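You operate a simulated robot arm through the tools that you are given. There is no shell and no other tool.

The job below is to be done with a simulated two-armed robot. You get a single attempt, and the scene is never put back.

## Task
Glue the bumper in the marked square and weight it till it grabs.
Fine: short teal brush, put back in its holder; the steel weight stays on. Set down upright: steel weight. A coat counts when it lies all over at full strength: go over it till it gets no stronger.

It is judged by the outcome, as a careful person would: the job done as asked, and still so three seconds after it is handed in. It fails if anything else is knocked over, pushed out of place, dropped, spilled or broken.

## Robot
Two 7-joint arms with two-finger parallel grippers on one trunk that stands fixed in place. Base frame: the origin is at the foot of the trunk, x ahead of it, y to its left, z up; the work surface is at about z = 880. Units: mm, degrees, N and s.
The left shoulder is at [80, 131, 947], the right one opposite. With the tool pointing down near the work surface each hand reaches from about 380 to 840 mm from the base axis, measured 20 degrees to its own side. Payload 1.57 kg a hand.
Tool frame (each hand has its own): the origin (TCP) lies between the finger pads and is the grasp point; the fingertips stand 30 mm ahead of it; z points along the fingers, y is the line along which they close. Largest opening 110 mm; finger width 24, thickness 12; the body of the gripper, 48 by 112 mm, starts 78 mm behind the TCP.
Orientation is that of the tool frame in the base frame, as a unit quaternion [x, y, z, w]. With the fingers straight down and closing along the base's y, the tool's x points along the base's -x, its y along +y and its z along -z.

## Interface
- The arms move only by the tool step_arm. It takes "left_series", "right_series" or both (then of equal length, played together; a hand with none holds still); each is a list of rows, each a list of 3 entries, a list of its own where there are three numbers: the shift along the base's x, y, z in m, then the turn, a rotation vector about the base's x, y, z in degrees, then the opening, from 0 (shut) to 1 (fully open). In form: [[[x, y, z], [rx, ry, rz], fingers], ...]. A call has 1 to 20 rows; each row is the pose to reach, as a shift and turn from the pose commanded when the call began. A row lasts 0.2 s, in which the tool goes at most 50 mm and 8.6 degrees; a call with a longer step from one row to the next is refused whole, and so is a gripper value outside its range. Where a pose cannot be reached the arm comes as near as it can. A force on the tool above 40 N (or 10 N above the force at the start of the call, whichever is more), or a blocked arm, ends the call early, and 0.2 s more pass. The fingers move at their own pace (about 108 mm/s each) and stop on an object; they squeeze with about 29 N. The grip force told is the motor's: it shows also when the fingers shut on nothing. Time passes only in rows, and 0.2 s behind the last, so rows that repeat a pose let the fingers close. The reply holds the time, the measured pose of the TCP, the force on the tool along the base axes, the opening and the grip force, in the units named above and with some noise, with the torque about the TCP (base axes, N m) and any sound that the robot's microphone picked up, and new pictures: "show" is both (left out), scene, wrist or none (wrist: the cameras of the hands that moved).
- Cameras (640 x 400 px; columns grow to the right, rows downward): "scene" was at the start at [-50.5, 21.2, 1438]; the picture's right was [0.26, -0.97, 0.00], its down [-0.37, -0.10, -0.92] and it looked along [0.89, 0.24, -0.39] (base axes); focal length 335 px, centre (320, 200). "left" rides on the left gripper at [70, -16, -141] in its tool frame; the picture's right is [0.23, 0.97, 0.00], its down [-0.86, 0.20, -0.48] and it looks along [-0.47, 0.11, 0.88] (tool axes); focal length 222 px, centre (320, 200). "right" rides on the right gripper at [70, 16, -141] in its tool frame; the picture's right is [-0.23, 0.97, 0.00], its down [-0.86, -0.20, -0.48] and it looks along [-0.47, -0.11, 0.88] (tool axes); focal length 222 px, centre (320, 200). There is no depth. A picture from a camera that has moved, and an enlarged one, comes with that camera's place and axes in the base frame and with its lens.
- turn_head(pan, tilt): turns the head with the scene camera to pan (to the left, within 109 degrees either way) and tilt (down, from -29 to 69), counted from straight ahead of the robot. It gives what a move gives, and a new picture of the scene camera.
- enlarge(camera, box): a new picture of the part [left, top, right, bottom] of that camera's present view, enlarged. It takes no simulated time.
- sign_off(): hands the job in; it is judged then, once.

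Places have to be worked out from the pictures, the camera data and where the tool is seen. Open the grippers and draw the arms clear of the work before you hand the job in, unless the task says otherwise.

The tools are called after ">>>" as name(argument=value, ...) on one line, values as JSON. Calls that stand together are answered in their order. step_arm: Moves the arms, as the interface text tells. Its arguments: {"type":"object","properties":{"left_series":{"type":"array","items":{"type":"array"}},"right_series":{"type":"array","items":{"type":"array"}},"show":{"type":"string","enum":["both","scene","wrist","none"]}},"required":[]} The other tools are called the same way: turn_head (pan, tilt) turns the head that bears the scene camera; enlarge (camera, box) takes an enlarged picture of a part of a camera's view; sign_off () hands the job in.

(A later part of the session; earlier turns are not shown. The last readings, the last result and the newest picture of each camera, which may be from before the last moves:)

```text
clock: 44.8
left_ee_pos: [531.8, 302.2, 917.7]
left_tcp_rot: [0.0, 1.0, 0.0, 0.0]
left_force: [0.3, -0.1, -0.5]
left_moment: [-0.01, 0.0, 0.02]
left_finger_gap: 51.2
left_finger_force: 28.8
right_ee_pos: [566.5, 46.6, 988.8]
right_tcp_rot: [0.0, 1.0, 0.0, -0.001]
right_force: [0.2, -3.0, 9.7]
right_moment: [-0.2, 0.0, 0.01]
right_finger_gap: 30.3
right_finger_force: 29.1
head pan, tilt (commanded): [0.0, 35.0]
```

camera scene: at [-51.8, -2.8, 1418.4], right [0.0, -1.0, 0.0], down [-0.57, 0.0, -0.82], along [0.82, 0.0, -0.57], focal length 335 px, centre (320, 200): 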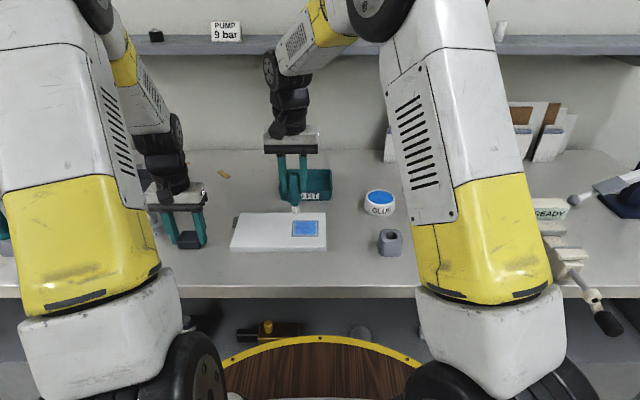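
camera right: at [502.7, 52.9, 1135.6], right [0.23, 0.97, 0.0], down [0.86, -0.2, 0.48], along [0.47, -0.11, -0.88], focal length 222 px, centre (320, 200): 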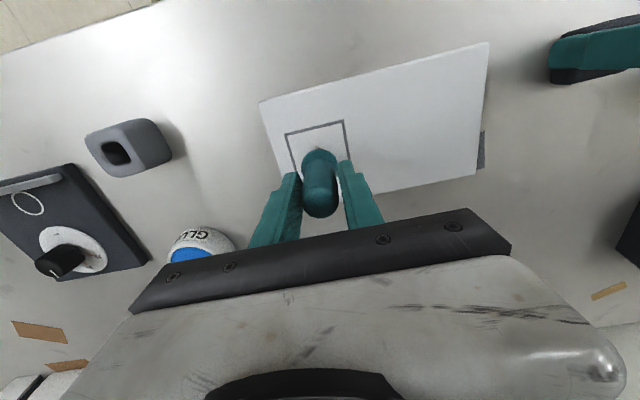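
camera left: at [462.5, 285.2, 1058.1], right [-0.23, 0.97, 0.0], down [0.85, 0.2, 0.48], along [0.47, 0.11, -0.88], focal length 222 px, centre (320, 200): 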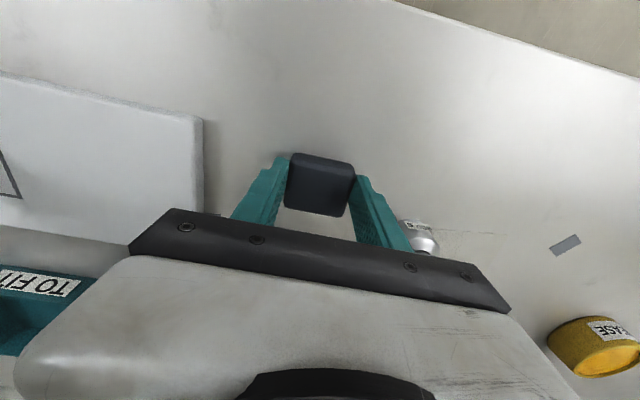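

Contact is light (10 N). I'll finish this pass over the front half and left edge, then lift to compare.

>>> step_arm(right_series=[[[0, 0.012, 0], [0, 0, 0], 0], [[-0.009, 0.012, 0], [0, 0, 0], 0], [[-0.009, 0, 0], [0, 0, 0], 0], [[-0.009, -0.012, 0], [0, 0, 0], 0], [[-0.009, -0.024, 0], [0, 0, 0], 0], [[-0.009, -0.036, 0], [0, 0, 0], 0], [[-0.019, -0.037, 0], [0, 0, 0], 0], [[-0.02, -0.024, 0], [0, 0, 0], 0], [[-0.02, -0.012, 0], [0, 0, 0], 0], [[-0.02, 0, 0], [0, 0, 0], 0], [[-0.02, 0.013, 0], [0, 0, 0], 0], [[-0.006, 0.013, 0], [0, 0, 0], 0], [[0.004, 0.013, 0], [0, 0, 0], 0], [[0.014, 0.013, 0], [0, 0, 0], 0], [[0.027, 0.013, 0], [0, 0, 0], 0], [[0.027, 0.012, 0.03], [0, 0, 0], 0]], show="scene")

>>> enlarge(camera="scene", box=[280, 200, 340, 250])

```text
clock: 48.2
left_ee_pos: [531.9, 301.0, 917.3]
left_tcp_rot: [0.001, 1.0, 0.001, 0.0]
left_force: [-0.4, -0.5, 0.7]
left_moment: [-0.06, 0.05, 0.03]
left_finger_gap: 51.0
left_finger_force: 29.0
right_ee_pos: [595.0, 59.8, 1019.4]
right_tcp_rot: [0.0, 1.0, -0.001, 0.001]
right_force: [-0.4, -0.5, -0.8]
right_moment: [-0.03, 0.01, 0.01]
right_finger_gap: 30.6
right_finger_force: 29.2
head pan, tilt (commanded): [0.0, 35.0]
camera scene: at [-51.9, -2.9, 1418.4], right [0.0, -1.0, 0.0], down [-0.57, 0.0, -0.82], along [0.82, 0.0, -0.57], focal length 335 px, centre (320, 200)
```

scene: 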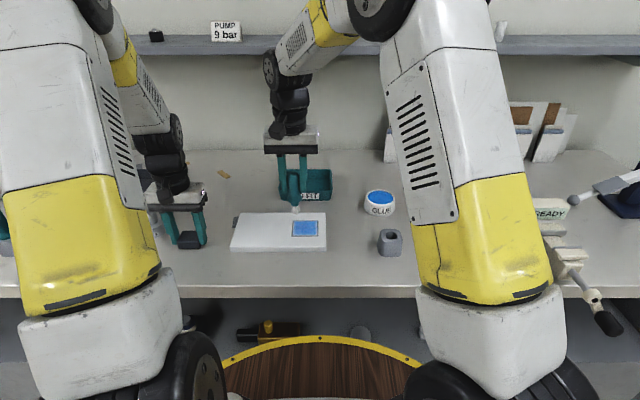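

```text
8.00 times, centred on (310, 225) of scene
camera zoom: at [-51.9, -2.9, 1418.4], right [0.0, -1.0, 0.0], down [-0.57, 0.0, -0.82], along [0.82, 0.0, -0.57], focal length 2682 px, centre (400, 0)
```

zoom: 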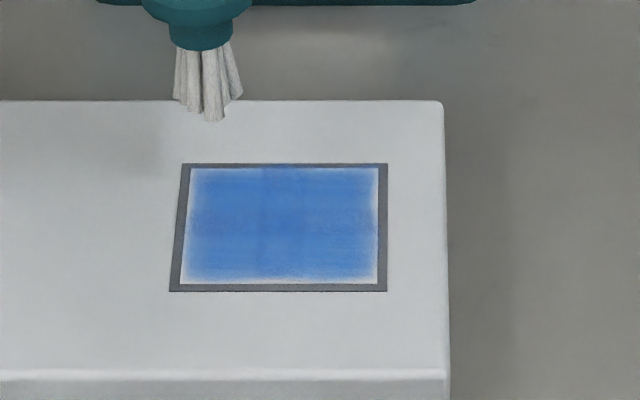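

No visible change from the extra pass, but the brush could be running dry, so I'll reload and do one more pass to be sure. Rising and going back over the pot.

>>> step_arm(right_series=[[[0, 0, 0.03], [0, 0, 0], 0], [[0, -0.02, 0.064], [0, 0, 0], 0], [[0.015, -0.06, 0.064], [0, 0, 0], 0], [[0.032, -0.1, 0.064], [0, 0, 0], 0], [[0.049, -0.14, 0.064], [0, 0, 0], 0], [[0.066, -0.18, 0.064], [0, 0, 0], 0], [[0.0815, -0.2175, 0.064], [0, 0, 0], 0], [[0.0815, -0.2175, 0.04], [0, 0, 0], 0], [[0.0815, -0.2175, 0.01], [0, 0, 0], 0], [[0.0815, -0.2175, -0.008], [0, 0, 0], 0], [[0.0815, -0.2175, -0.0135], [0, 0, 0], 0], [[0.0815, -0.2175, -0.0145], [0, 0, 0], 0], [[0.0815, -0.2175, -0.0145], [0, 0, 0], 0]], show="both")

>>> enlarge(camera="scene", box=[340, 130, 440, 230])

>>> enlarge(camera="scene", box=[280, 200, 340, 250])

```text
clock: 51.0
left_ee_pos: [532.2, 301.3, 916.9]
left_tcp_rot: [0.001, 1.0, 0.0, 0.0]
left_force: [-1.2, -0.2, 0.0]
left_moment: [0.01, 0.04, -0.01]
left_finger_gap: 51.3
left_finger_force: 28.9
right_ee_pos: [676.7, -158.9, 1006.1]
right_tcp_rot: [0.0, 1.0, 0.001, 0.001]
right_force: [-0.1, -0.7, -0.5]
right_moment: [0.0, -0.03, -0.04]
right_finger_gap: 30.8
right_finger_force: 29.6
head pan, tilt (commanded): [0.0, 35.0]
camera scene: at [-51.8, -2.9, 1418.4], right [0.0, -1.0, 0.0], down [-0.57, 0.0, -0.82], along [0.82, 0.0, -0.57], focal length 335 px, centre (320, 200)
camera right: at [607.6, -142.0, 1146.8], right [0.23, 0.97, 0.0], down [0.86, -0.2, 0.48], along [0.47, -0.11, -0.88], focal length 222 px, centre (320, 200)
```

scene: 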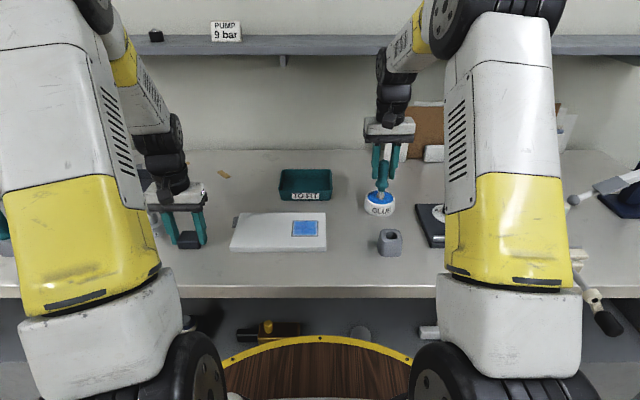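
right: 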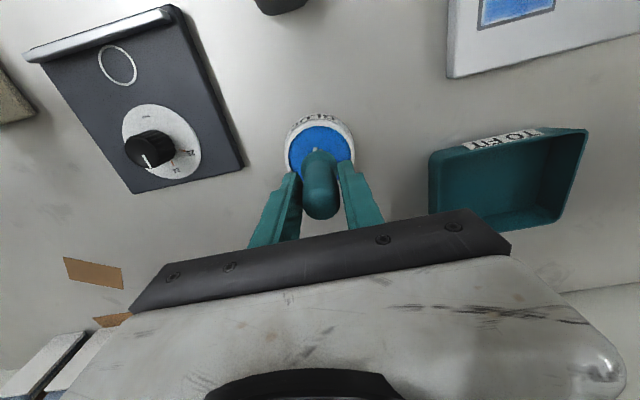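

```text
4.00 times, centred on (390, 180) of scene
camera zoom: at [-51.8, -2.9, 1418.4], right [0.0, -1.0, 0.0], down [-0.57, 0.0, -0.82], along [0.82, 0.0, -0.57], focal length 1341 px, centre (40, 280)
```

zoom: 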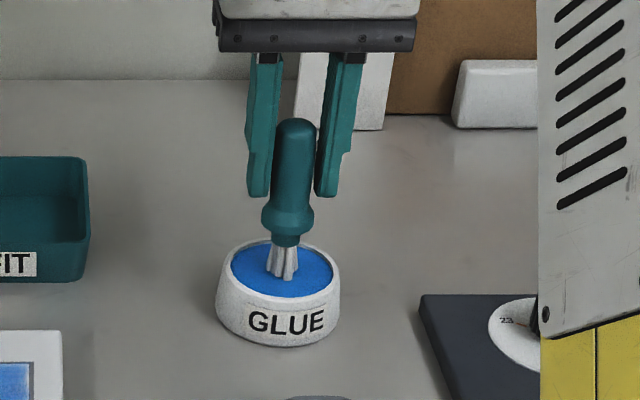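

```text
8.00 times, centred on (310, 225) of scene
camera zoom: at [-51.8, -2.9, 1418.4], right [0.0, -1.0, 0.0], down [-0.57, 0.0, -0.82], along [0.82, 0.0, -0.57], focal length 2682 px, centre (400, 0)
```

zoom: 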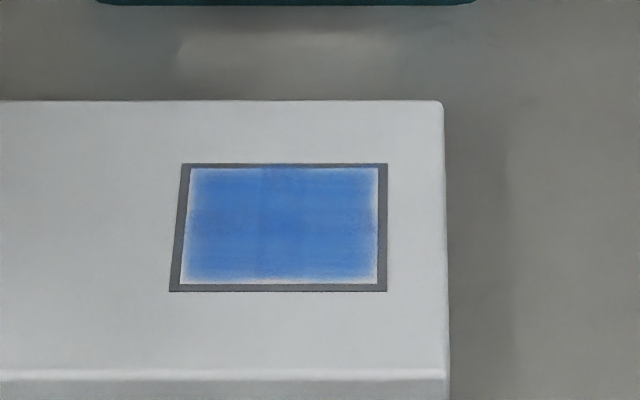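

Not quite touching the glue; lowering 2 mm more in small steps.

>>> step_arm(right_series=[[[0, 0, -0.001], [0, 0, 0], 0], [[0, 0, -0.002], [0, 0, 0], 0], [[0, 0, -0.002], [0, 0, 0], 0], [[0, 0, -0.002], [0, 0, 0], 0]], show="none")

>>> enlarge(camera="scene", box=[340, 150, 420, 220])

```text
clock: 52.0
left_ee_pos: [531.6, 302.3, 918.2]
left_tcp_rot: [0.0, 1.0, 0.0, 0.0]
left_force: [1.0, -0.1, 0.4]
left_moment: [0.03, 0.01, 0.0]
left_finger_gap: 51.0
left_finger_force: 28.6
right_ee_pos: [676.7, -157.6, 1005.0]
right_tcp_rot: [0.0, 1.0, 0.001, 0.002]
right_force: [-2.2, -3.1, 20.4]
right_moment: [-0.11, 0.14, 0.03]
right_finger_gap: 30.4
right_finger_force: 29.1
head pan, tilt (commanded): [0.0, 35.0]
```

```text
5.71 times, centred on (380, 185) of scene
camera zoom: at [-52.5, -2.8, 1418.4], right [0.0, -1.0, 0.0], down [-0.57, 0.0, -0.82], along [0.82, 0.0, -0.57], focal length 1916 px, centre (-23, 286)
```

zoom: 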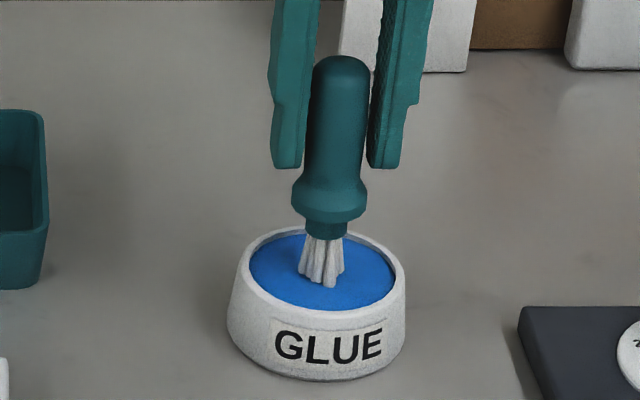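

Glue picked up again. Now lifting, returning to the square's back-left corner and starting another full pass.

>>> step_arm(right_series=[[[0, 0, 0.03], [0, 0, 0], 0], [[0, 0, 0.07], [0, 0, 0], 0], [[-0.015, 0.037, 0.081], [0, 0, 0], 0], [[-0.032, 0.078, 0.081], [0, 0, 0], 0], [[-0.049, 0.12, 0.081], [0, 0, 0], 0], [[-0.066, 0.16, 0.081], [0, 0, 0], 0], [[-0.0815, 0.2, 0.07], [0, 0, 0], 0], [[-0.0815, 0.2175, 0.04], [0, 0, 0], 0], [[-0.0815, 0.2175, 0.01], [0, 0, 0], 0], [[-0.0815, 0.2175, -0.008], [0, 0, 0], 0], [[-0.0815, 0.2175, -0.0125], [0, 0, 0], 0], [[-0.0815, 0.2175, -0.014], [0, 0, 0], 0], [[-0.0815, 0.2055, -0.014], [0, 0, 0], 0], [[-0.0815, 0.1935, -0.014], [0, 0, 0], 0], [[-0.0815, 0.1815, -0.014], [0, 0, 0], 0], [[-0.0815, 0.1695, -0.014], [0, 0, 0], 0], [[-0.0905, 0.1695, -0.014], [0, 0, 0], 0], [[-0.0905, 0.1815, -0.014], [0, 0, 0], 0], [[-0.0905, 0.1935, -0.014], [0, 0, 0], 0], [[-0.0905, 0.2055, -0.014], [0, 0, 0], 0]], show="scene")

>>> enlarge(camera="scene", box=[280, 200, 340, 250])

```text
clock: 56.2
left_ee_pos: [531.9, 301.6, 917.7]
left_tcp_rot: [0.0, 1.0, 0.0, 0.0]
left_force: [-0.1, -0.3, -0.5]
left_moment: [0.02, -0.01, -0.02]
left_finger_gap: 51.0
left_finger_force: 28.6
right_ee_pos: [588.7, 47.0, 989.0]
right_tcp_rot: [0.001, 1.0, 0.0, 0.0]
right_force: [0.4, -4.0, 16.4]
right_moment: [-0.26, -0.02, 0.03]
right_finger_gap: 30.6
right_finger_force: 28.7
head pan, tilt (commanded): [0.0, 35.0]
camera scene: at [-52.3, -3.2, 1418.4], right [0.0, -1.0, 0.0], down [-0.57, 0.0, -0.82], along [0.82, 0.0, -0.57], focal length 335 px, centre (320, 200)
```

scene: 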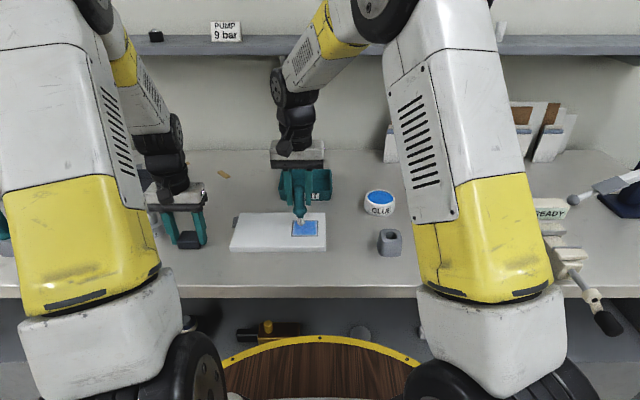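

```text
8.00 times, centred on (310, 225) of scene
camera zoom: at [-52.3, -3.2, 1418.4], right [0.0, -1.0, 0.0], down [-0.57, 0.0, -0.82], along [0.82, 0.0, -0.57], focal length 2682 px, centre (400, 0)
```

zoom: 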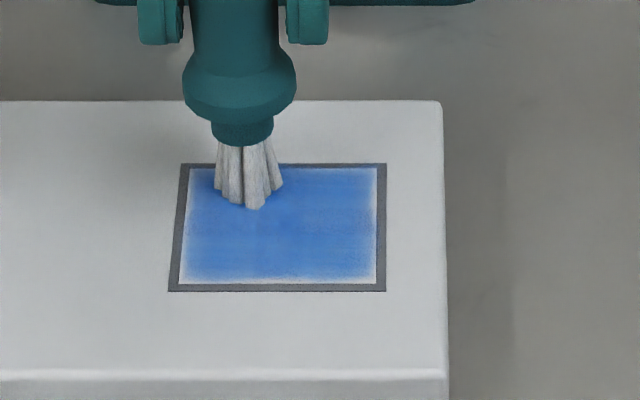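

Contact force is a bit high (16 N), so I'll ease by 0.4 mm and continue the pass toward the front edge.

>>> step_arm(right_series=[[[0, 0.012, 0.0004], [0, 0, 0], 0], [[-0.009, 0.012, 0.0004], [0, 0, 0], 0], [[-0.009, 0, 0.0004], [0, 0, 0], 0], [[-0.009, -0.012, 0.0004], [0, 0, 0], 0], [[-0.009, -0.024, 0.0004], [0, 0, 0], 0], [[-0.009, -0.036, 0.0004], [0, 0, 0], 0], [[-0.018, -0.036, 0.0004], [0, 0, 0], 0], [[-0.018, -0.024, 0.0004], [0, 0, 0], 0], [[-0.018, -0.012, 0.0004], [0, 0, 0], 0], [[-0.018, 0, 0.0004], [0, 0, 0], 0], [[-0.018, 0.012, 0.0004], [0, 0, 0], 0], [[-0.027, 0.012, 0.0004], [0, 0, 0], 0], [[-0.027, 0, 0.0004], [0, 0, 0], 0], [[-0.027, -0.012, 0.0004], [0, 0, 0], 0], [[-0.027, -0.024, 0.0004], [0, 0, 0], 0], [[-0.027, -0.036, 0.0004], [0, 0, 0], 0], [[-0.038, -0.037, 0.0004], [0, 0, 0], 0], [[-0.038, -0.024, 0.0004], [0, 0, 0], 0], [[-0.038, -0.012, 0.0004], [0, 0, 0], 0], [[-0.038, 0, 0.0004], [0, 0, 0], 0]], show="none")

```text
clock: 60.4
left_ee_pos: [532.1, 302.5, 918.1]
left_tcp_rot: [0.0, 1.0, 0.0, 0.0]
left_force: [-0.2, -0.4, -0.5]
left_moment: [-0.02, -0.05, 0.0]
left_finger_gap: 51.0
left_finger_force: 28.9
right_ee_pos: [546.9, 48.2, 987.9]
right_tcp_rot: [0.0, 1.0, 0.0, 0.0]
right_force: [-0.5, 1.0, 1.9]
right_moment: [0.01, 0.06, 0.0]
right_finger_gap: 30.5
right_finger_force: 29.0
head pan, tilt (commanded): [0.0, 35.0]
```

Contact got light at the front edge, so I'll press 0.6 mm more and run once round the perimeter, then lift.

>>> step_arm(right_series=[[[0, 0.013, -0.0006], [0, 0, 0], 0], [[0.012, 0.013, -0.0006], [0, 0, 0], 0], [[0.024, 0.013, -0.0006], [0, 0, 0], 0], [[0.036, 0.013, -0.0004], [0, 0, 0], 0], [[0.047, 0.013, -0.0002], [0, 0, 0], 0], [[0.047, 0.0, -0.0002], [0, 0, 0], 0], [[0.047, -0.012, -0.0002], [0, 0, 0], 0], [[0.047, -0.024, -0.0002], [0, 0, 0], 0], [[0.047, -0.037, -0.0002], [0, 0, 0], 0], [[0.036, -0.037, -0.0004], [0, 0, 0], 0], [[0.024, -0.037, -0.0006], [0, 0, 0], 0], [[0.012, -0.037, -0.0006], [0, 0, 0], 0], [[0.0, -0.037, -0.0008], [0, 0, 0], 0], [[0.0, -0.024, -0.0008], [0, 0, 0], 0], [[0.0, -0.012, -0.0008], [0, 0, 0], 0], [[0.0, 0, -0.0008], [0, 0, 0], 0], [[0.0, 0.012, -0.0008], [0, 0, 0], 0], [[0.01, 0.012, 0.02], [0, 0, 0], 0], [[0.04, 0.012, 0.05], [0, 0, 0], 0]], show="scene")

>>> enlarge(camera="scene", box=[280, 200, 340, 250])

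```text
clock: 64.4
left_ee_pos: [532.7, 302.6, 916.6]
left_tcp_rot: [0.0, 1.0, 0.0, 0.0]
left_force: [0.0, 0.5, -0.2]
left_moment: [0.05, 0.04, 0.01]
left_finger_gap: 50.8
left_finger_force: 28.7
right_ee_pos: [587.8, 62.2, 1039.8]
right_tcp_rot: [0.0, 1.0, 0.0, 0.0]
right_force: [0.5, 0.3, 0.3]
right_moment: [-0.02, -0.02, -0.01]
right_finger_gap: 30.8
right_finger_force: 28.9
head pan, tilt (commanded): [0.0, 35.0]
camera scene: at [-51.8, -2.8, 1418.4], right [0.0, -1.0, 0.0], down [-0.57, 0.0, -0.82], along [0.82, 0.0, -0.57], focal length 335 px, centre (320, 200)
```

scene: 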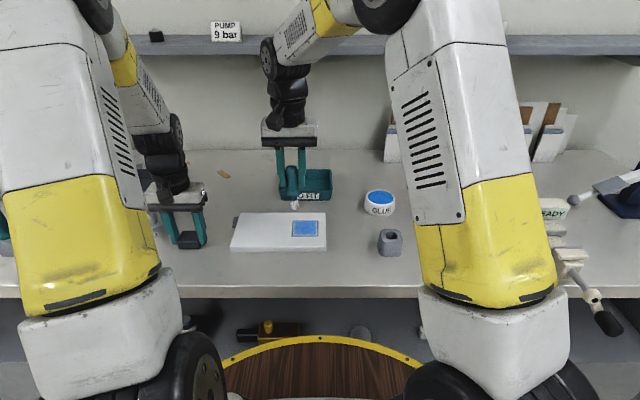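

```text
8.00 times, centred on (310, 225) of scene
camera zoom: at [-51.8, -2.8, 1418.4], right [0.0, -1.0, 0.0], down [-0.57, 0.0, -0.82], along [0.82, 0.0, -0.57], focal length 2682 px, centre (400, 0)
```

zoom: 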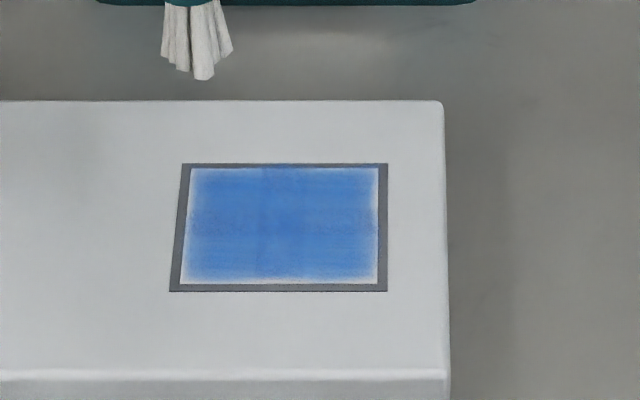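

The coat looks unchanged after a reloaded pass, so it's at full strength. I'll double-check with the wrist camera (no time cost).

>>> enlarge(camera="right", box=[240, 60, 400, 180])

>>> enlarge(camera="scene", box=[286, 212, 326, 242])

```text
3.33 times, centred on (320, 120) of right
camera zoom: at [519.1, 78.6, 1180.7], right [0.23, 0.97, 0.0], down [0.86, -0.2, 0.48], along [0.47, -0.11, -0.88], focal length 740 px, centre (320, 467)
```

zoom: 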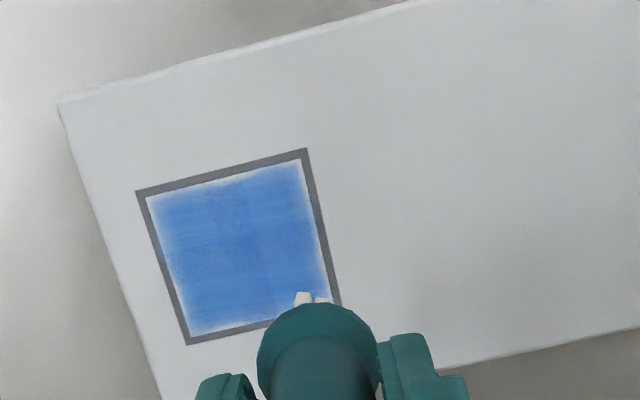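

```text
13.33 times, centred on (306, 227) of scene
camera zoom: at [-51.8, -2.8, 1418.4], right [0.0, -1.0, 0.0], down [-0.57, 0.0, -0.82], along [0.82, 0.0, -0.57], focal length 4470 px, centre (507, -160)
```

zoom: 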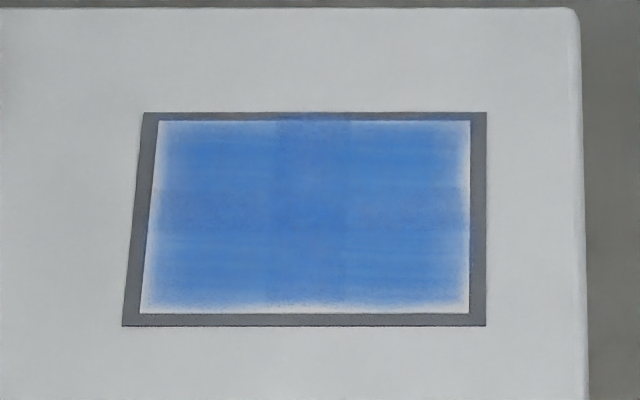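

The coat is uniform and saturated. Now the right hand takes the brush above its holder, while the left lifts the bumper and moves partway toward the board.

>>> step_arm(left_series=[[[0, 0, 0.01], [0, 0, 0], 0], [[0, 0, 0.03], [0, 0, 0], 0], [[0, 0, 0.06], [0, 0, 0], 0], [[0.005, -0.03, 0.08], [0, 0, 0], 0], [[0.01, -0.07, 0.08], [0, 0, 0], 0], [[0.016, -0.11, 0.08], [0, 0, 0], 0], [[0.016, -0.11, 0.08], [0, 0, 0], 0]], right_series=[[[-0.002, -0.01, 0.03], [0, 0, 0], 0], [[-0.012, -0.05, 0.0445], [0, 0, 0], 0], [[-0.026, -0.094, 0.0445], [0, 0, 0], 0], [[-0.04, -0.138, 0.0445], [0, 0, 0], 0], [[-0.054, -0.182, 0.0445], [0, 0, 0], 0], [[-0.0675, -0.2183, 0.0445], [0, 0, 0], 0], [[-0.0675, -0.2183, 0.0445], [0, 0, 0], 0]], show="both")

>>> enlarge(camera="scene", box=[340, 130, 460, 270])

>>> enlarge(camera="right", box=[200, 60, 440, 220])

```text
clock: 66.0
left_ee_pos: [548.4, 191.3, 998.4]
left_tcp_rot: [0.0, 1.0, 0.0, 0.0]
left_force: [-0.6, -0.9, -0.2]
left_moment: [0.02, -0.01, 0.0]
left_finger_gap: 51.0
left_finger_force: 29.2
right_ee_pos: [521.1, -161.7, 1084.1]
right_tcp_rot: [0.0, 1.0, 0.0, 0.0]
right_force: [0.3, 0.2, 0.0]
right_moment: [0.02, -0.01, -0.02]
right_finger_gap: 30.5
right_finger_force: 29.1
head pan, tilt (commanded): [0.0, 35.0]
camera scene: at [-51.9, -2.9, 1418.4], right [0.0, -1.0, 0.0], down [-0.57, 0.0, -0.82], along [0.82, 0.0, -0.57], focal length 335 px, centre (320, 200)
camera right: at [452.1, -144.4, 1225.1], right [0.23, 0.97, 0.0], down [0.86, -0.2, 0.48], along [0.47, -0.11, -0.88], focal length 222 px, centre (320, 200)
camera left: at [478.8, 174.4, 1138.3], right [-0.23, 0.97, 0.0], down [0.86, 0.2, 0.48], along [0.47, 0.11, -0.88], focal length 222 px, centre (320, 200)
```

scene: 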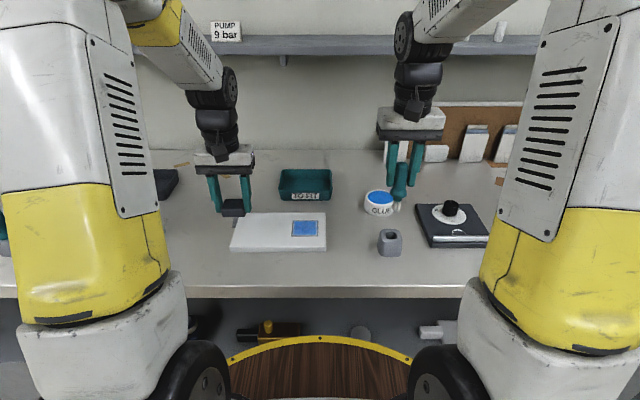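
right: 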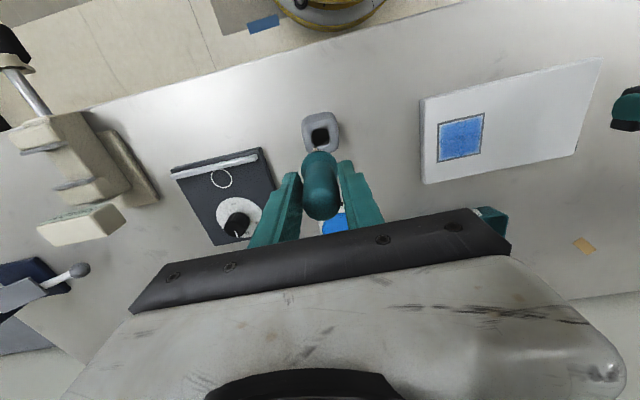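
left: 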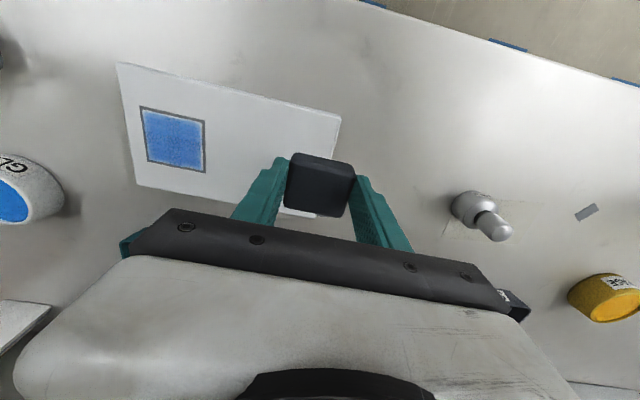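

```text
2.86 times, centred on (400, 200) of scene
camera zoom: at [-51.9, -2.9, 1418.4], right [0.0, -1.0, 0.0], down [-0.57, 0.0, -0.82], along [0.82, 0.0, -0.57], focal length 958 px, centre (91, 200)
```

zoom: 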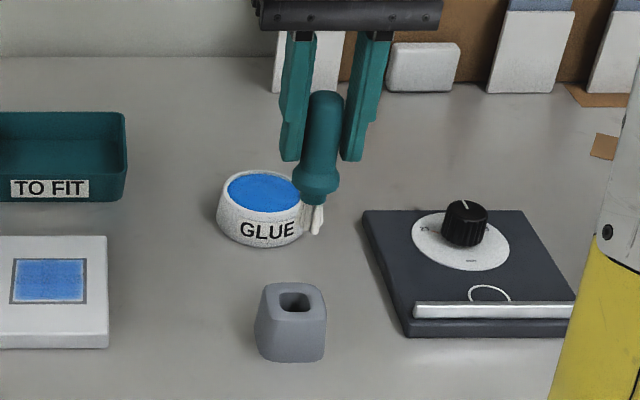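

```text
2.50 times, centred on (320, 140) of right
camera zoom: at [452.1, -144.4, 1225.1], right [0.23, 0.97, 0.0], down [0.86, -0.2, 0.48], along [0.47, -0.11, -0.88], focal length 555 px, centre (320, 350)
```

zoom: 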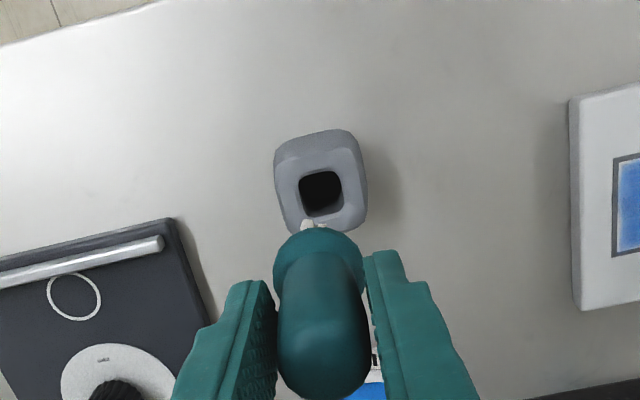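

The actual hand seems ~2 mm off in y relative to the holder compared with pick-up. I'll correct +2 mm, lower the bristles to just above the holder, and bring the left hand over the square.

>>> step_arm(left_series=[[[0.006, -0.039, 0], [0, 0, 0], 0], [[0.012, -0.078, 0], [0, 0, 0], 0], [[0.018, -0.117, 0], [0, 0, 0], 0], [[0.024, -0.155, 0], [0, 0, 0], 0], [[0.024, -0.155, 0], [0, 0, 0], 0]], right_series=[[[0, 0.002, -0.02], [0, 0, 0], 0], [[0, 0.002, -0.035], [0, 0, 0], 0], [[0, 0.002, -0.05], [0, 0, 0], 0], [[0, 0.002, -0.054], [0, 0, 0], 0], [[0, 0.002, -0.054], [0, 0, 0], 0]], show="both")

>>> enlarge(camera="scene", box=[350, 170, 430, 260])

>>> enlarge(camera="right", box=[200, 60, 440, 220])

>>> enlarge(camera="left", box=[200, 60, 440, 220])

```text
clock: 67.2
left_ee_pos: [573.7, 34.5, 997.3]
left_tcp_rot: [0.0, 1.0, 0.0, 0.0]
left_force: [0.3, -0.3, -0.3]
left_moment: [0.0, 0.02, 0.03]
left_finger_gap: 51.0
left_finger_force: 28.6
right_ee_pos: [522.0, -157.9, 1029.9]
right_tcp_rot: [0.0, 1.0, -0.001, 0.0]
right_force: [0.5, 0.0, -0.7]
right_moment: [-0.02, -0.03, 0.02]
right_finger_gap: 30.5
right_finger_force: 28.8
head pan, tilt (commanded): [0.0, 35.0]
camera scene: at [-51.8, -2.9, 1418.4], right [0.0, -1.0, 0.0], down [-0.57, 0.0, -0.82], along [0.82, 0.0, -0.57], focal length 335 px, centre (320, 200)
camera right: at [451.9, -140.7, 1171.1], right [0.23, 0.97, 0.0], down [0.86, -0.2, 0.48], along [0.47, -0.11, -0.88], focal length 222 px, centre (320, 200)
camera left: at [503.1, 18.2, 1138.1], right [-0.23, 0.97, 0.0], down [0.86, 0.2, 0.48], along [0.47, 0.11, -0.88], focal length 222 px, centre (320, 200)
```

scene: 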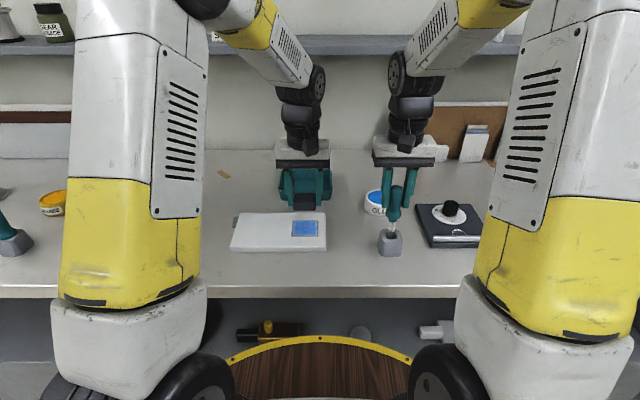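
right: 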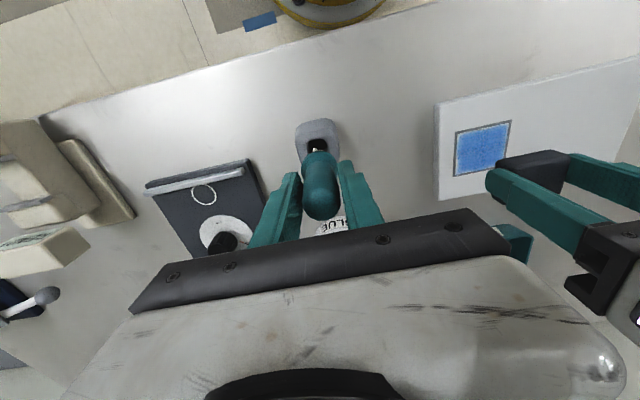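
left: 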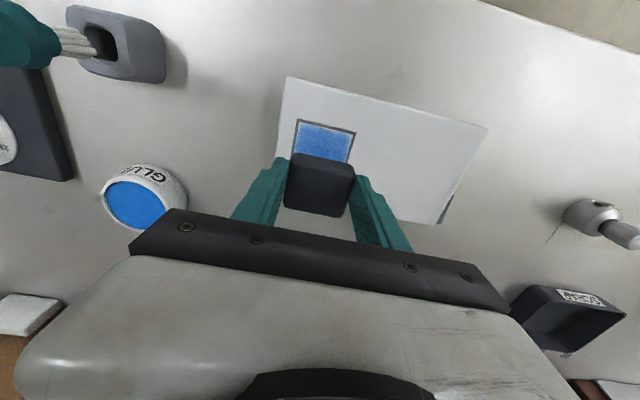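

```text
4.44 times, centred on (390, 215) of scene
camera zoom: at [-51.8, -2.9, 1418.4], right [0.0, -1.0, 0.0], down [-0.57, 0.0, -0.82], along [0.82, 0.0, -0.57], focal length 1490 px, centre (9, 133)
```

zoom: 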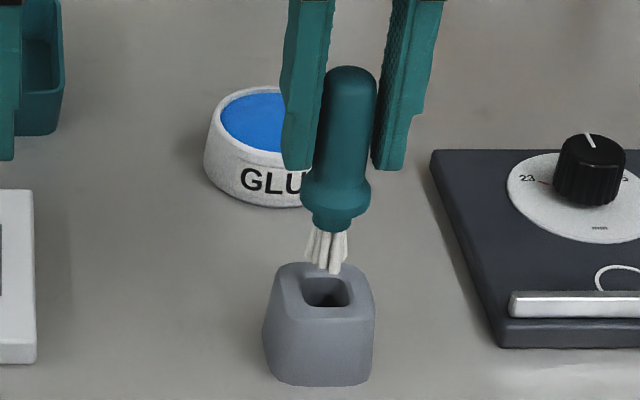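

```text
2.50 times, centred on (320, 140) of right
camera zoom: at [451.9, -140.7, 1171.1], right [0.23, 0.97, 0.0], down [0.86, -0.2, 0.48], along [0.47, -0.11, -0.88], focal length 555 px, centre (320, 350)
```

zoom: 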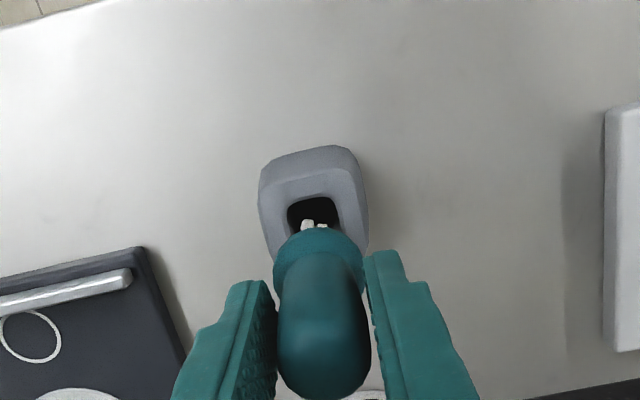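

```text
2.50 times, centred on (320, 140) of left
camera zoom: at [503.1, 18.2, 1138.1], right [-0.23, 0.97, 0.0], down [0.86, 0.2, 0.48], along [0.47, 0.11, -0.88], focal length 555 px, centre (320, 350)
```

zoom: 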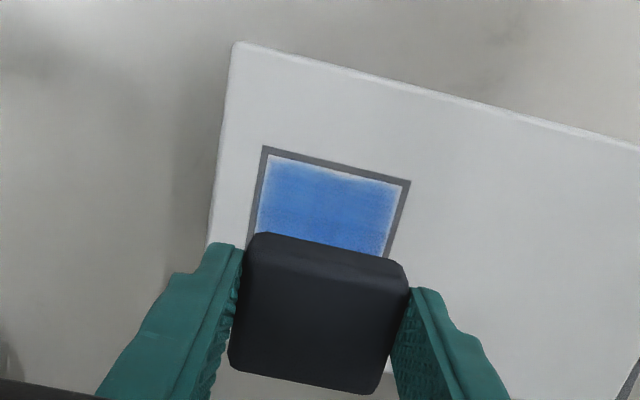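

Left hand is above the square with the bumper; the right brush lines up with the holder hole as it did at extraction. I'll lower the brush 25 mm into the holder and check forces.

>>> step_arm(right_series=[[[0, 0, -0.008], [0, 0, 0], 0], [[0, 0, -0.015], [0, 0, 0], 0], [[0, 0, -0.02], [0, 0, 0], 0], [[0, 0, -0.025], [0, 0, 0], 0], [[0, 0, -0.025], [0, 0, 0], 0]], show="none")

>>> enlarge(camera="scene", box=[350, 170, 430, 260])

>>> enlarge(camera="right", box=[200, 60, 440, 220])

```text
clock: 68.4
left_ee_pos: [571.8, 36.2, 996.7]
left_tcp_rot: [0.0, 1.0, -0.001, 0.001]
left_force: [0.3, 0.2, -0.8]
left_moment: [-0.05, -0.01, 0.01]
left_finger_gap: 51.1
left_finger_force: 29.1
right_ee_pos: [520.2, -157.2, 1005.3]
right_tcp_rot: [0.0, 1.0, 0.0, 0.001]
right_force: [1.7, -0.1, -0.3]
right_moment: [0.02, 0.01, 0.0]
right_finger_gap: 30.4
right_finger_force: 28.7
head pan, tilt (commanded): [0.0, 35.0]
```

```text
4.44 times, centred on (390, 215) of scene
camera zoom: at [-51.8, -2.9, 1418.4], right [0.0, -1.0, 0.0], down [-0.57, 0.0, -0.82], along [0.82, 0.0, -0.57], focal length 1490 px, centre (9, 133)
```

zoom: 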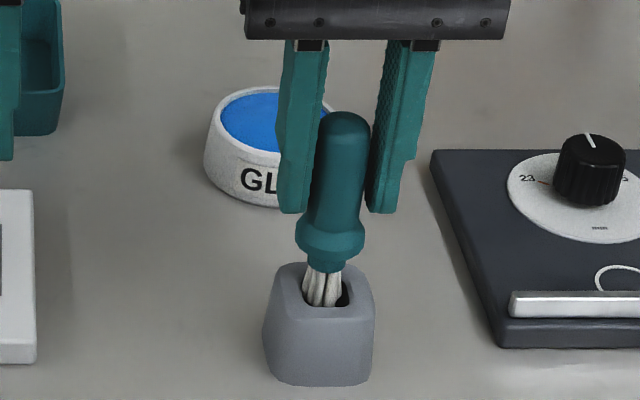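

```text
2.50 times, centred on (320, 140) of right
camera zoom: at [450.9, -141.0, 1146.3], right [0.23, 0.97, 0.0], down [0.86, -0.2, 0.48], along [0.47, -0.11, -0.88], focal length 555 px, centre (320, 350)
```

zoom: 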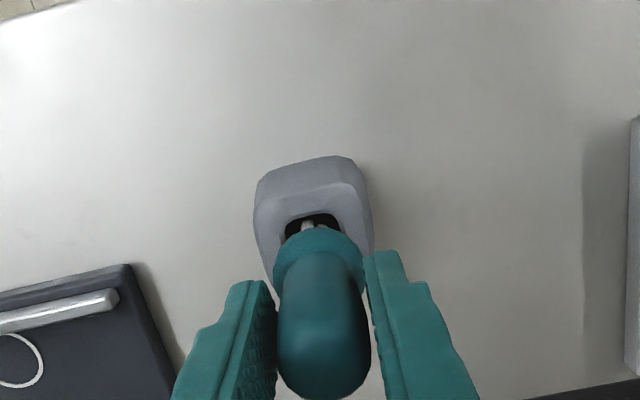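

The bristles are inside the hole but sit ~2 mm left of centre. I'll shift -1.7 mm in y and lower to near the seat.

>>> step_arm(right_series=[[[0, -0.0017, 0], [0, 0, 0], 0], [[0, -0.0017, -0.008], [0, 0, 0], 0], [[0, -0.0017, -0.015], [0, 0, 0], 0], [[0, -0.0017, -0.022], [0, 0, 0], 0], [[0, -0.0017, -0.027], [0, 0, 0], 0], [[0, -0.0017, -0.027], [0, 0, 0], 0]], show="none")

>>> enlarge(camera="scene", box=[350, 170, 430, 260])

>>> enlarge(camera="right", box=[200, 60, 440, 220])

```text
clock: 69.8
left_ee_pos: [573.8, 36.1, 997.8]
left_tcp_rot: [0.001, 1.0, 0.0, 0.0]
left_force: [-0.5, -0.1, 0.5]
left_moment: [0.02, -0.02, 0.02]
left_finger_gap: 50.9
left_finger_force: 28.9
right_ee_pos: [521.9, -158.4, 977.2]
right_tcp_rot: [-0.001, 1.0, 0.0, 0.0]
right_force: [0.0, -0.8, -0.2]
right_moment: [0.02, 0.01, 0.02]
right_finger_gap: 30.4
right_finger_force: 28.8
head pan, tilt (commanded): [0.0, 35.0]
```

```text
4.44 times, centred on (390, 215) of scene
camera zoom: at [-51.8, -2.9, 1418.4], right [0.0, -1.0, 0.0], down [-0.57, 0.0, -0.82], along [0.82, 0.0, -0.57], focal length 1490 px, centre (9, 133)
```

zoom: 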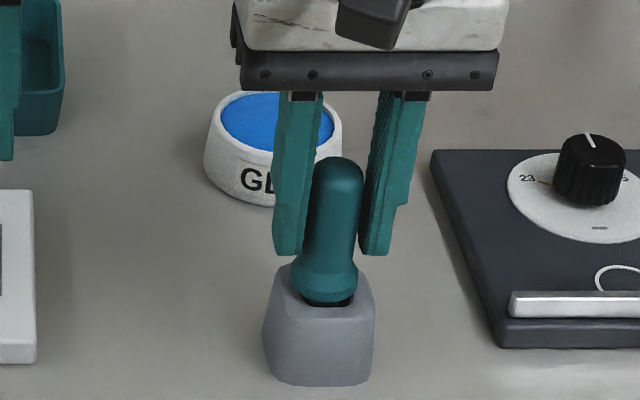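

```text
2.50 times, centred on (320, 140) of right
camera zoom: at [452.0, -141.7, 1119.1], right [0.23, 0.97, 0.0], down [0.86, -0.2, 0.48], along [0.47, -0.11, -0.88], focal length 555 px, centre (320, 350)
```

zoom: 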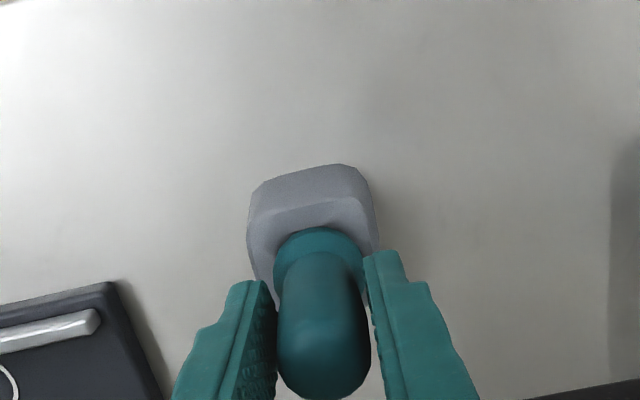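

Nearly seated with no force. Lowering in 1 mm steps until the collar rests on the holder.

>>> step_arm(right_series=[[[0, 0, -0.001], [0, 0, 0], 0], [[0, 0, -0.002], [0, 0, 0], 0], [[0, 0, -0.003], [0, 0, 0], 0], [[0, 0, -0.004], [0, 0, 0], 0], [[0, 0, -0.004], [0, 0, 0], 0]], show="none")

>>> enlarge(camera="scene", box=[350, 170, 430, 260])

```text
clock: 71.0
left_ee_pos: [572.9, 35.4, 997.7]
left_tcp_rot: [0.0, 1.0, 0.0, 0.0]
left_force: [-0.1, 0.2, 0.1]
left_moment: [0.0, 0.02, 0.04]
left_finger_gap: 50.9
left_finger_force: 28.5
right_ee_pos: [520.7, -156.9, 972.6]
right_tcp_rot: [0.0, 1.0, 0.0, 0.001]
right_force: [0.1, 0.0, 0.0]
right_moment: [-0.02, 0.01, 0.02]
right_finger_gap: 30.2
right_finger_force: 29.2
head pan, tilt (commanded): [0.0, 35.0]
```

```text
4.44 times, centred on (390, 215) of scene
camera zoom: at [-51.8, -2.9, 1418.4], right [0.0, -1.0, 0.0], down [-0.57, 0.0, -0.82], along [0.82, 0.0, -0.57], focal length 1490 px, centre (9, 133)
```

zoom: 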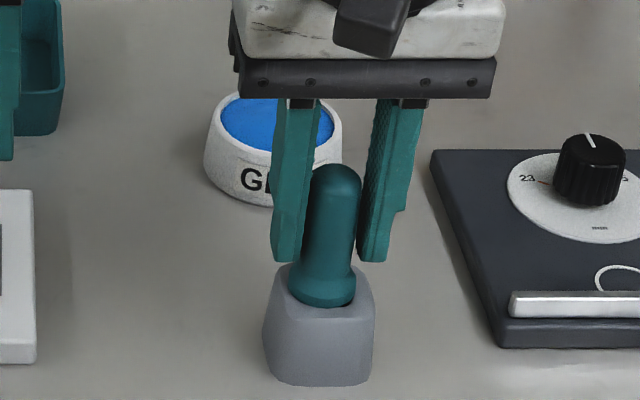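

Still no contact force; another 2 mm in small steps.

>>> step_arm(right_series=[[[0, 0, -0.001], [0, 0, 0], 0], [[0, 0, -0.002], [0, 0, 0], 0], [[0, 0, -0.002], [0, 0, 0], 0]], show="none")

>>> enlarge(camera="scene", box=[350, 170, 430, 260])

```text
clock: 71.8
left_ee_pos: [572.3, 35.7, 997.1]
left_tcp_rot: [0.0, 1.0, 0.0, -0.001]
left_force: [0.5, 0.5, 0.0]
left_moment: [-0.01, 0.01, -0.02]
left_finger_gap: 50.8
left_finger_force: 28.5
right_ee_pos: [522.2, -158.1, 972.0]
right_tcp_rot: [0.0, 1.0, 0.0, 0.0]
right_force: [-1.8, -1.1, 20.0]
right_moment: [0.09, 0.17, 0.01]
right_finger_gap: 30.1
right_finger_force: 28.9
head pan, tilt (commanded): [0.0, 35.0]
```

```text
4.44 times, centred on (390, 215) of scene
camera zoom: at [-52.4, -2.8, 1418.4], right [0.0, -1.0, 0.0], down [-0.57, 0.0, -0.82], along [0.82, 0.0, -0.57], focal length 1490 px, centre (9, 133)
```

zoom: 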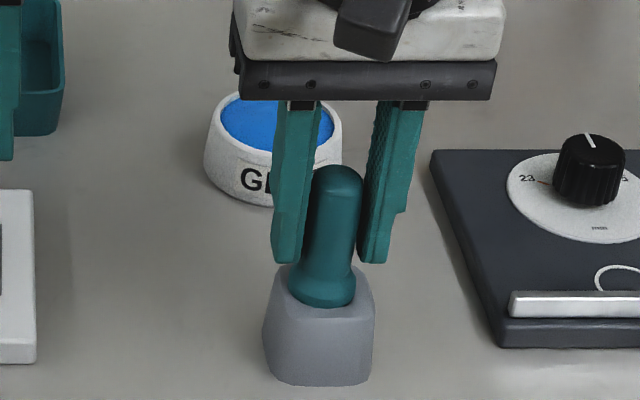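

Seated (20 N). I'll back off 1.3 mm, open the right fingers and rise clear.

>>> step_arm(right_series=[[[0, 0, 0.0013], [0, 0, 0], 0], [[0, 0, 0.0013], [0, 0, 0], 0.3], [[0, 0, 0.0013], [0, 0, 0], 0.5], [[0, 0, 0.0013], [0, 0, 0], 0.55], [[0, 0, 0.02], [0, 0, 0], 0.55], [[0, 0, 0.05], [0, 0, 0], 0.55], [[0, 0, 0.09], [0, 0, 0], 0.55], [[0, 0, 0.13], [0, 0, 0], 0.55], [[0, 0, 0.13], [0, 0, 0], 0.55]], show="both")

>>> enlarge(camera="scene", box=[350, 170, 430, 260])

>>> enlarge(camera="right", box=[200, 60, 440, 220])

>>> enlarge(camera="scene", box=[220, 150, 360, 260])

```text
clock: 73.8
left_ee_pos: [572.2, 34.8, 996.9]
left_tcp_rot: [0.001, 1.0, 0.0, 0.001]
left_force: [-1.4, -0.8, -0.2]
left_moment: [-0.02, 0.05, -0.02]
left_finger_gap: 51.2
left_finger_force: 29.2
right_ee_pos: [520.7, -158.3, 1100.6]
right_tcp_rot: [0.0, 1.0, 0.0, 0.001]
right_force: [0.0, 0.5, 0.2]
right_moment: [-0.02, -0.03, 0.0]
right_finger_gap: 60.5
right_finger_force: 0.0
head pan, tilt (commanded): [0.0, 35.0]
camera scene: at [-51.8, -2.9, 1418.4], right [0.0, -1.0, 0.0], down [-0.57, 0.0, -0.82], along [0.82, 0.0, -0.57], focal length 335 px, centre (320, 200)
camera right: at [452.1, -142.0, 1241.9], right [0.23, 0.97, 0.0], down [0.86, -0.2, 0.48], along [0.47, -0.11, -0.88], focal length 222 px, centre (320, 200)
```

scene: 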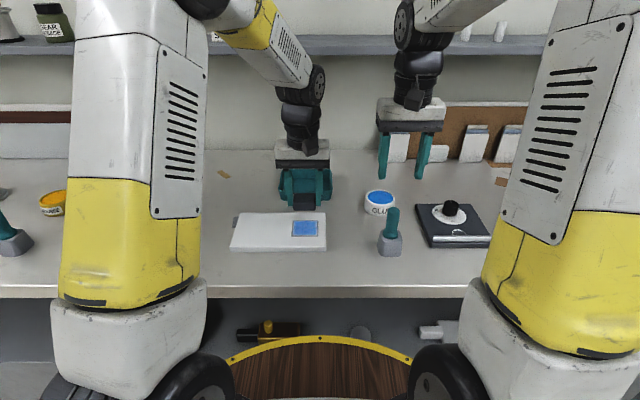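
right: 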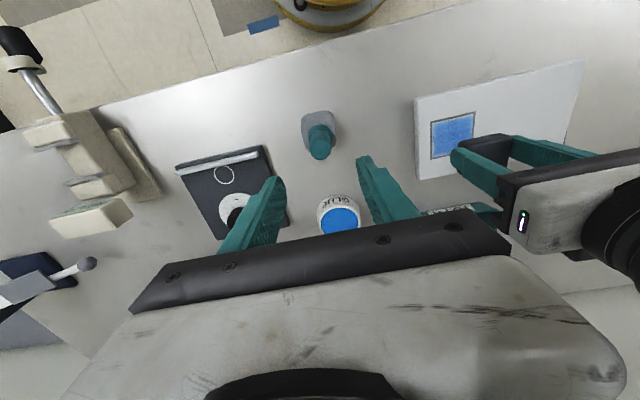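

```text
4.44 times, centred on (390, 215) of scene
camera zoom: at [-51.8, -2.9, 1418.4], right [0.0, -1.0, 0.0], down [-0.57, 0.0, -0.82], along [0.82, 0.0, -0.57], focal length 1490 px, centre (9, 133)
```

zoom: 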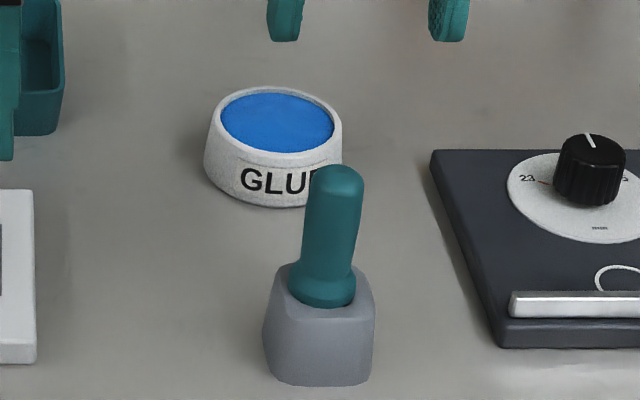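

```text
2.50 times, centred on (320, 140) of right
camera zoom: at [452.1, -142.0, 1241.9], right [0.23, 0.97, 0.0], down [0.86, -0.2, 0.48], along [0.47, -0.11, -0.88], focal length 555 px, centre (320, 350)
```

zoom: 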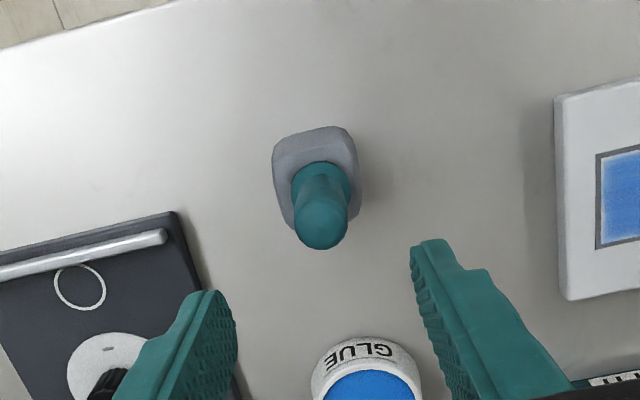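

```text
3.64 times, centred on (290, 205) of scene
camera zoom: at [-51.8, -2.9, 1418.4], right [0.0, -1.0, 0.0], down [-0.57, 0.0, -0.82], along [0.82, 0.0, -0.57], focal length 1219 px, centre (429, 182)
```

zoom: 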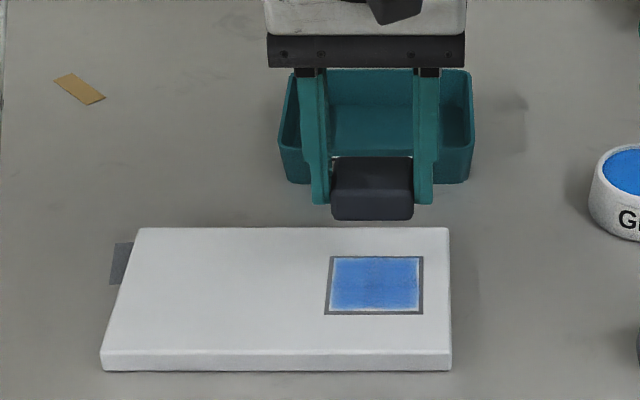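

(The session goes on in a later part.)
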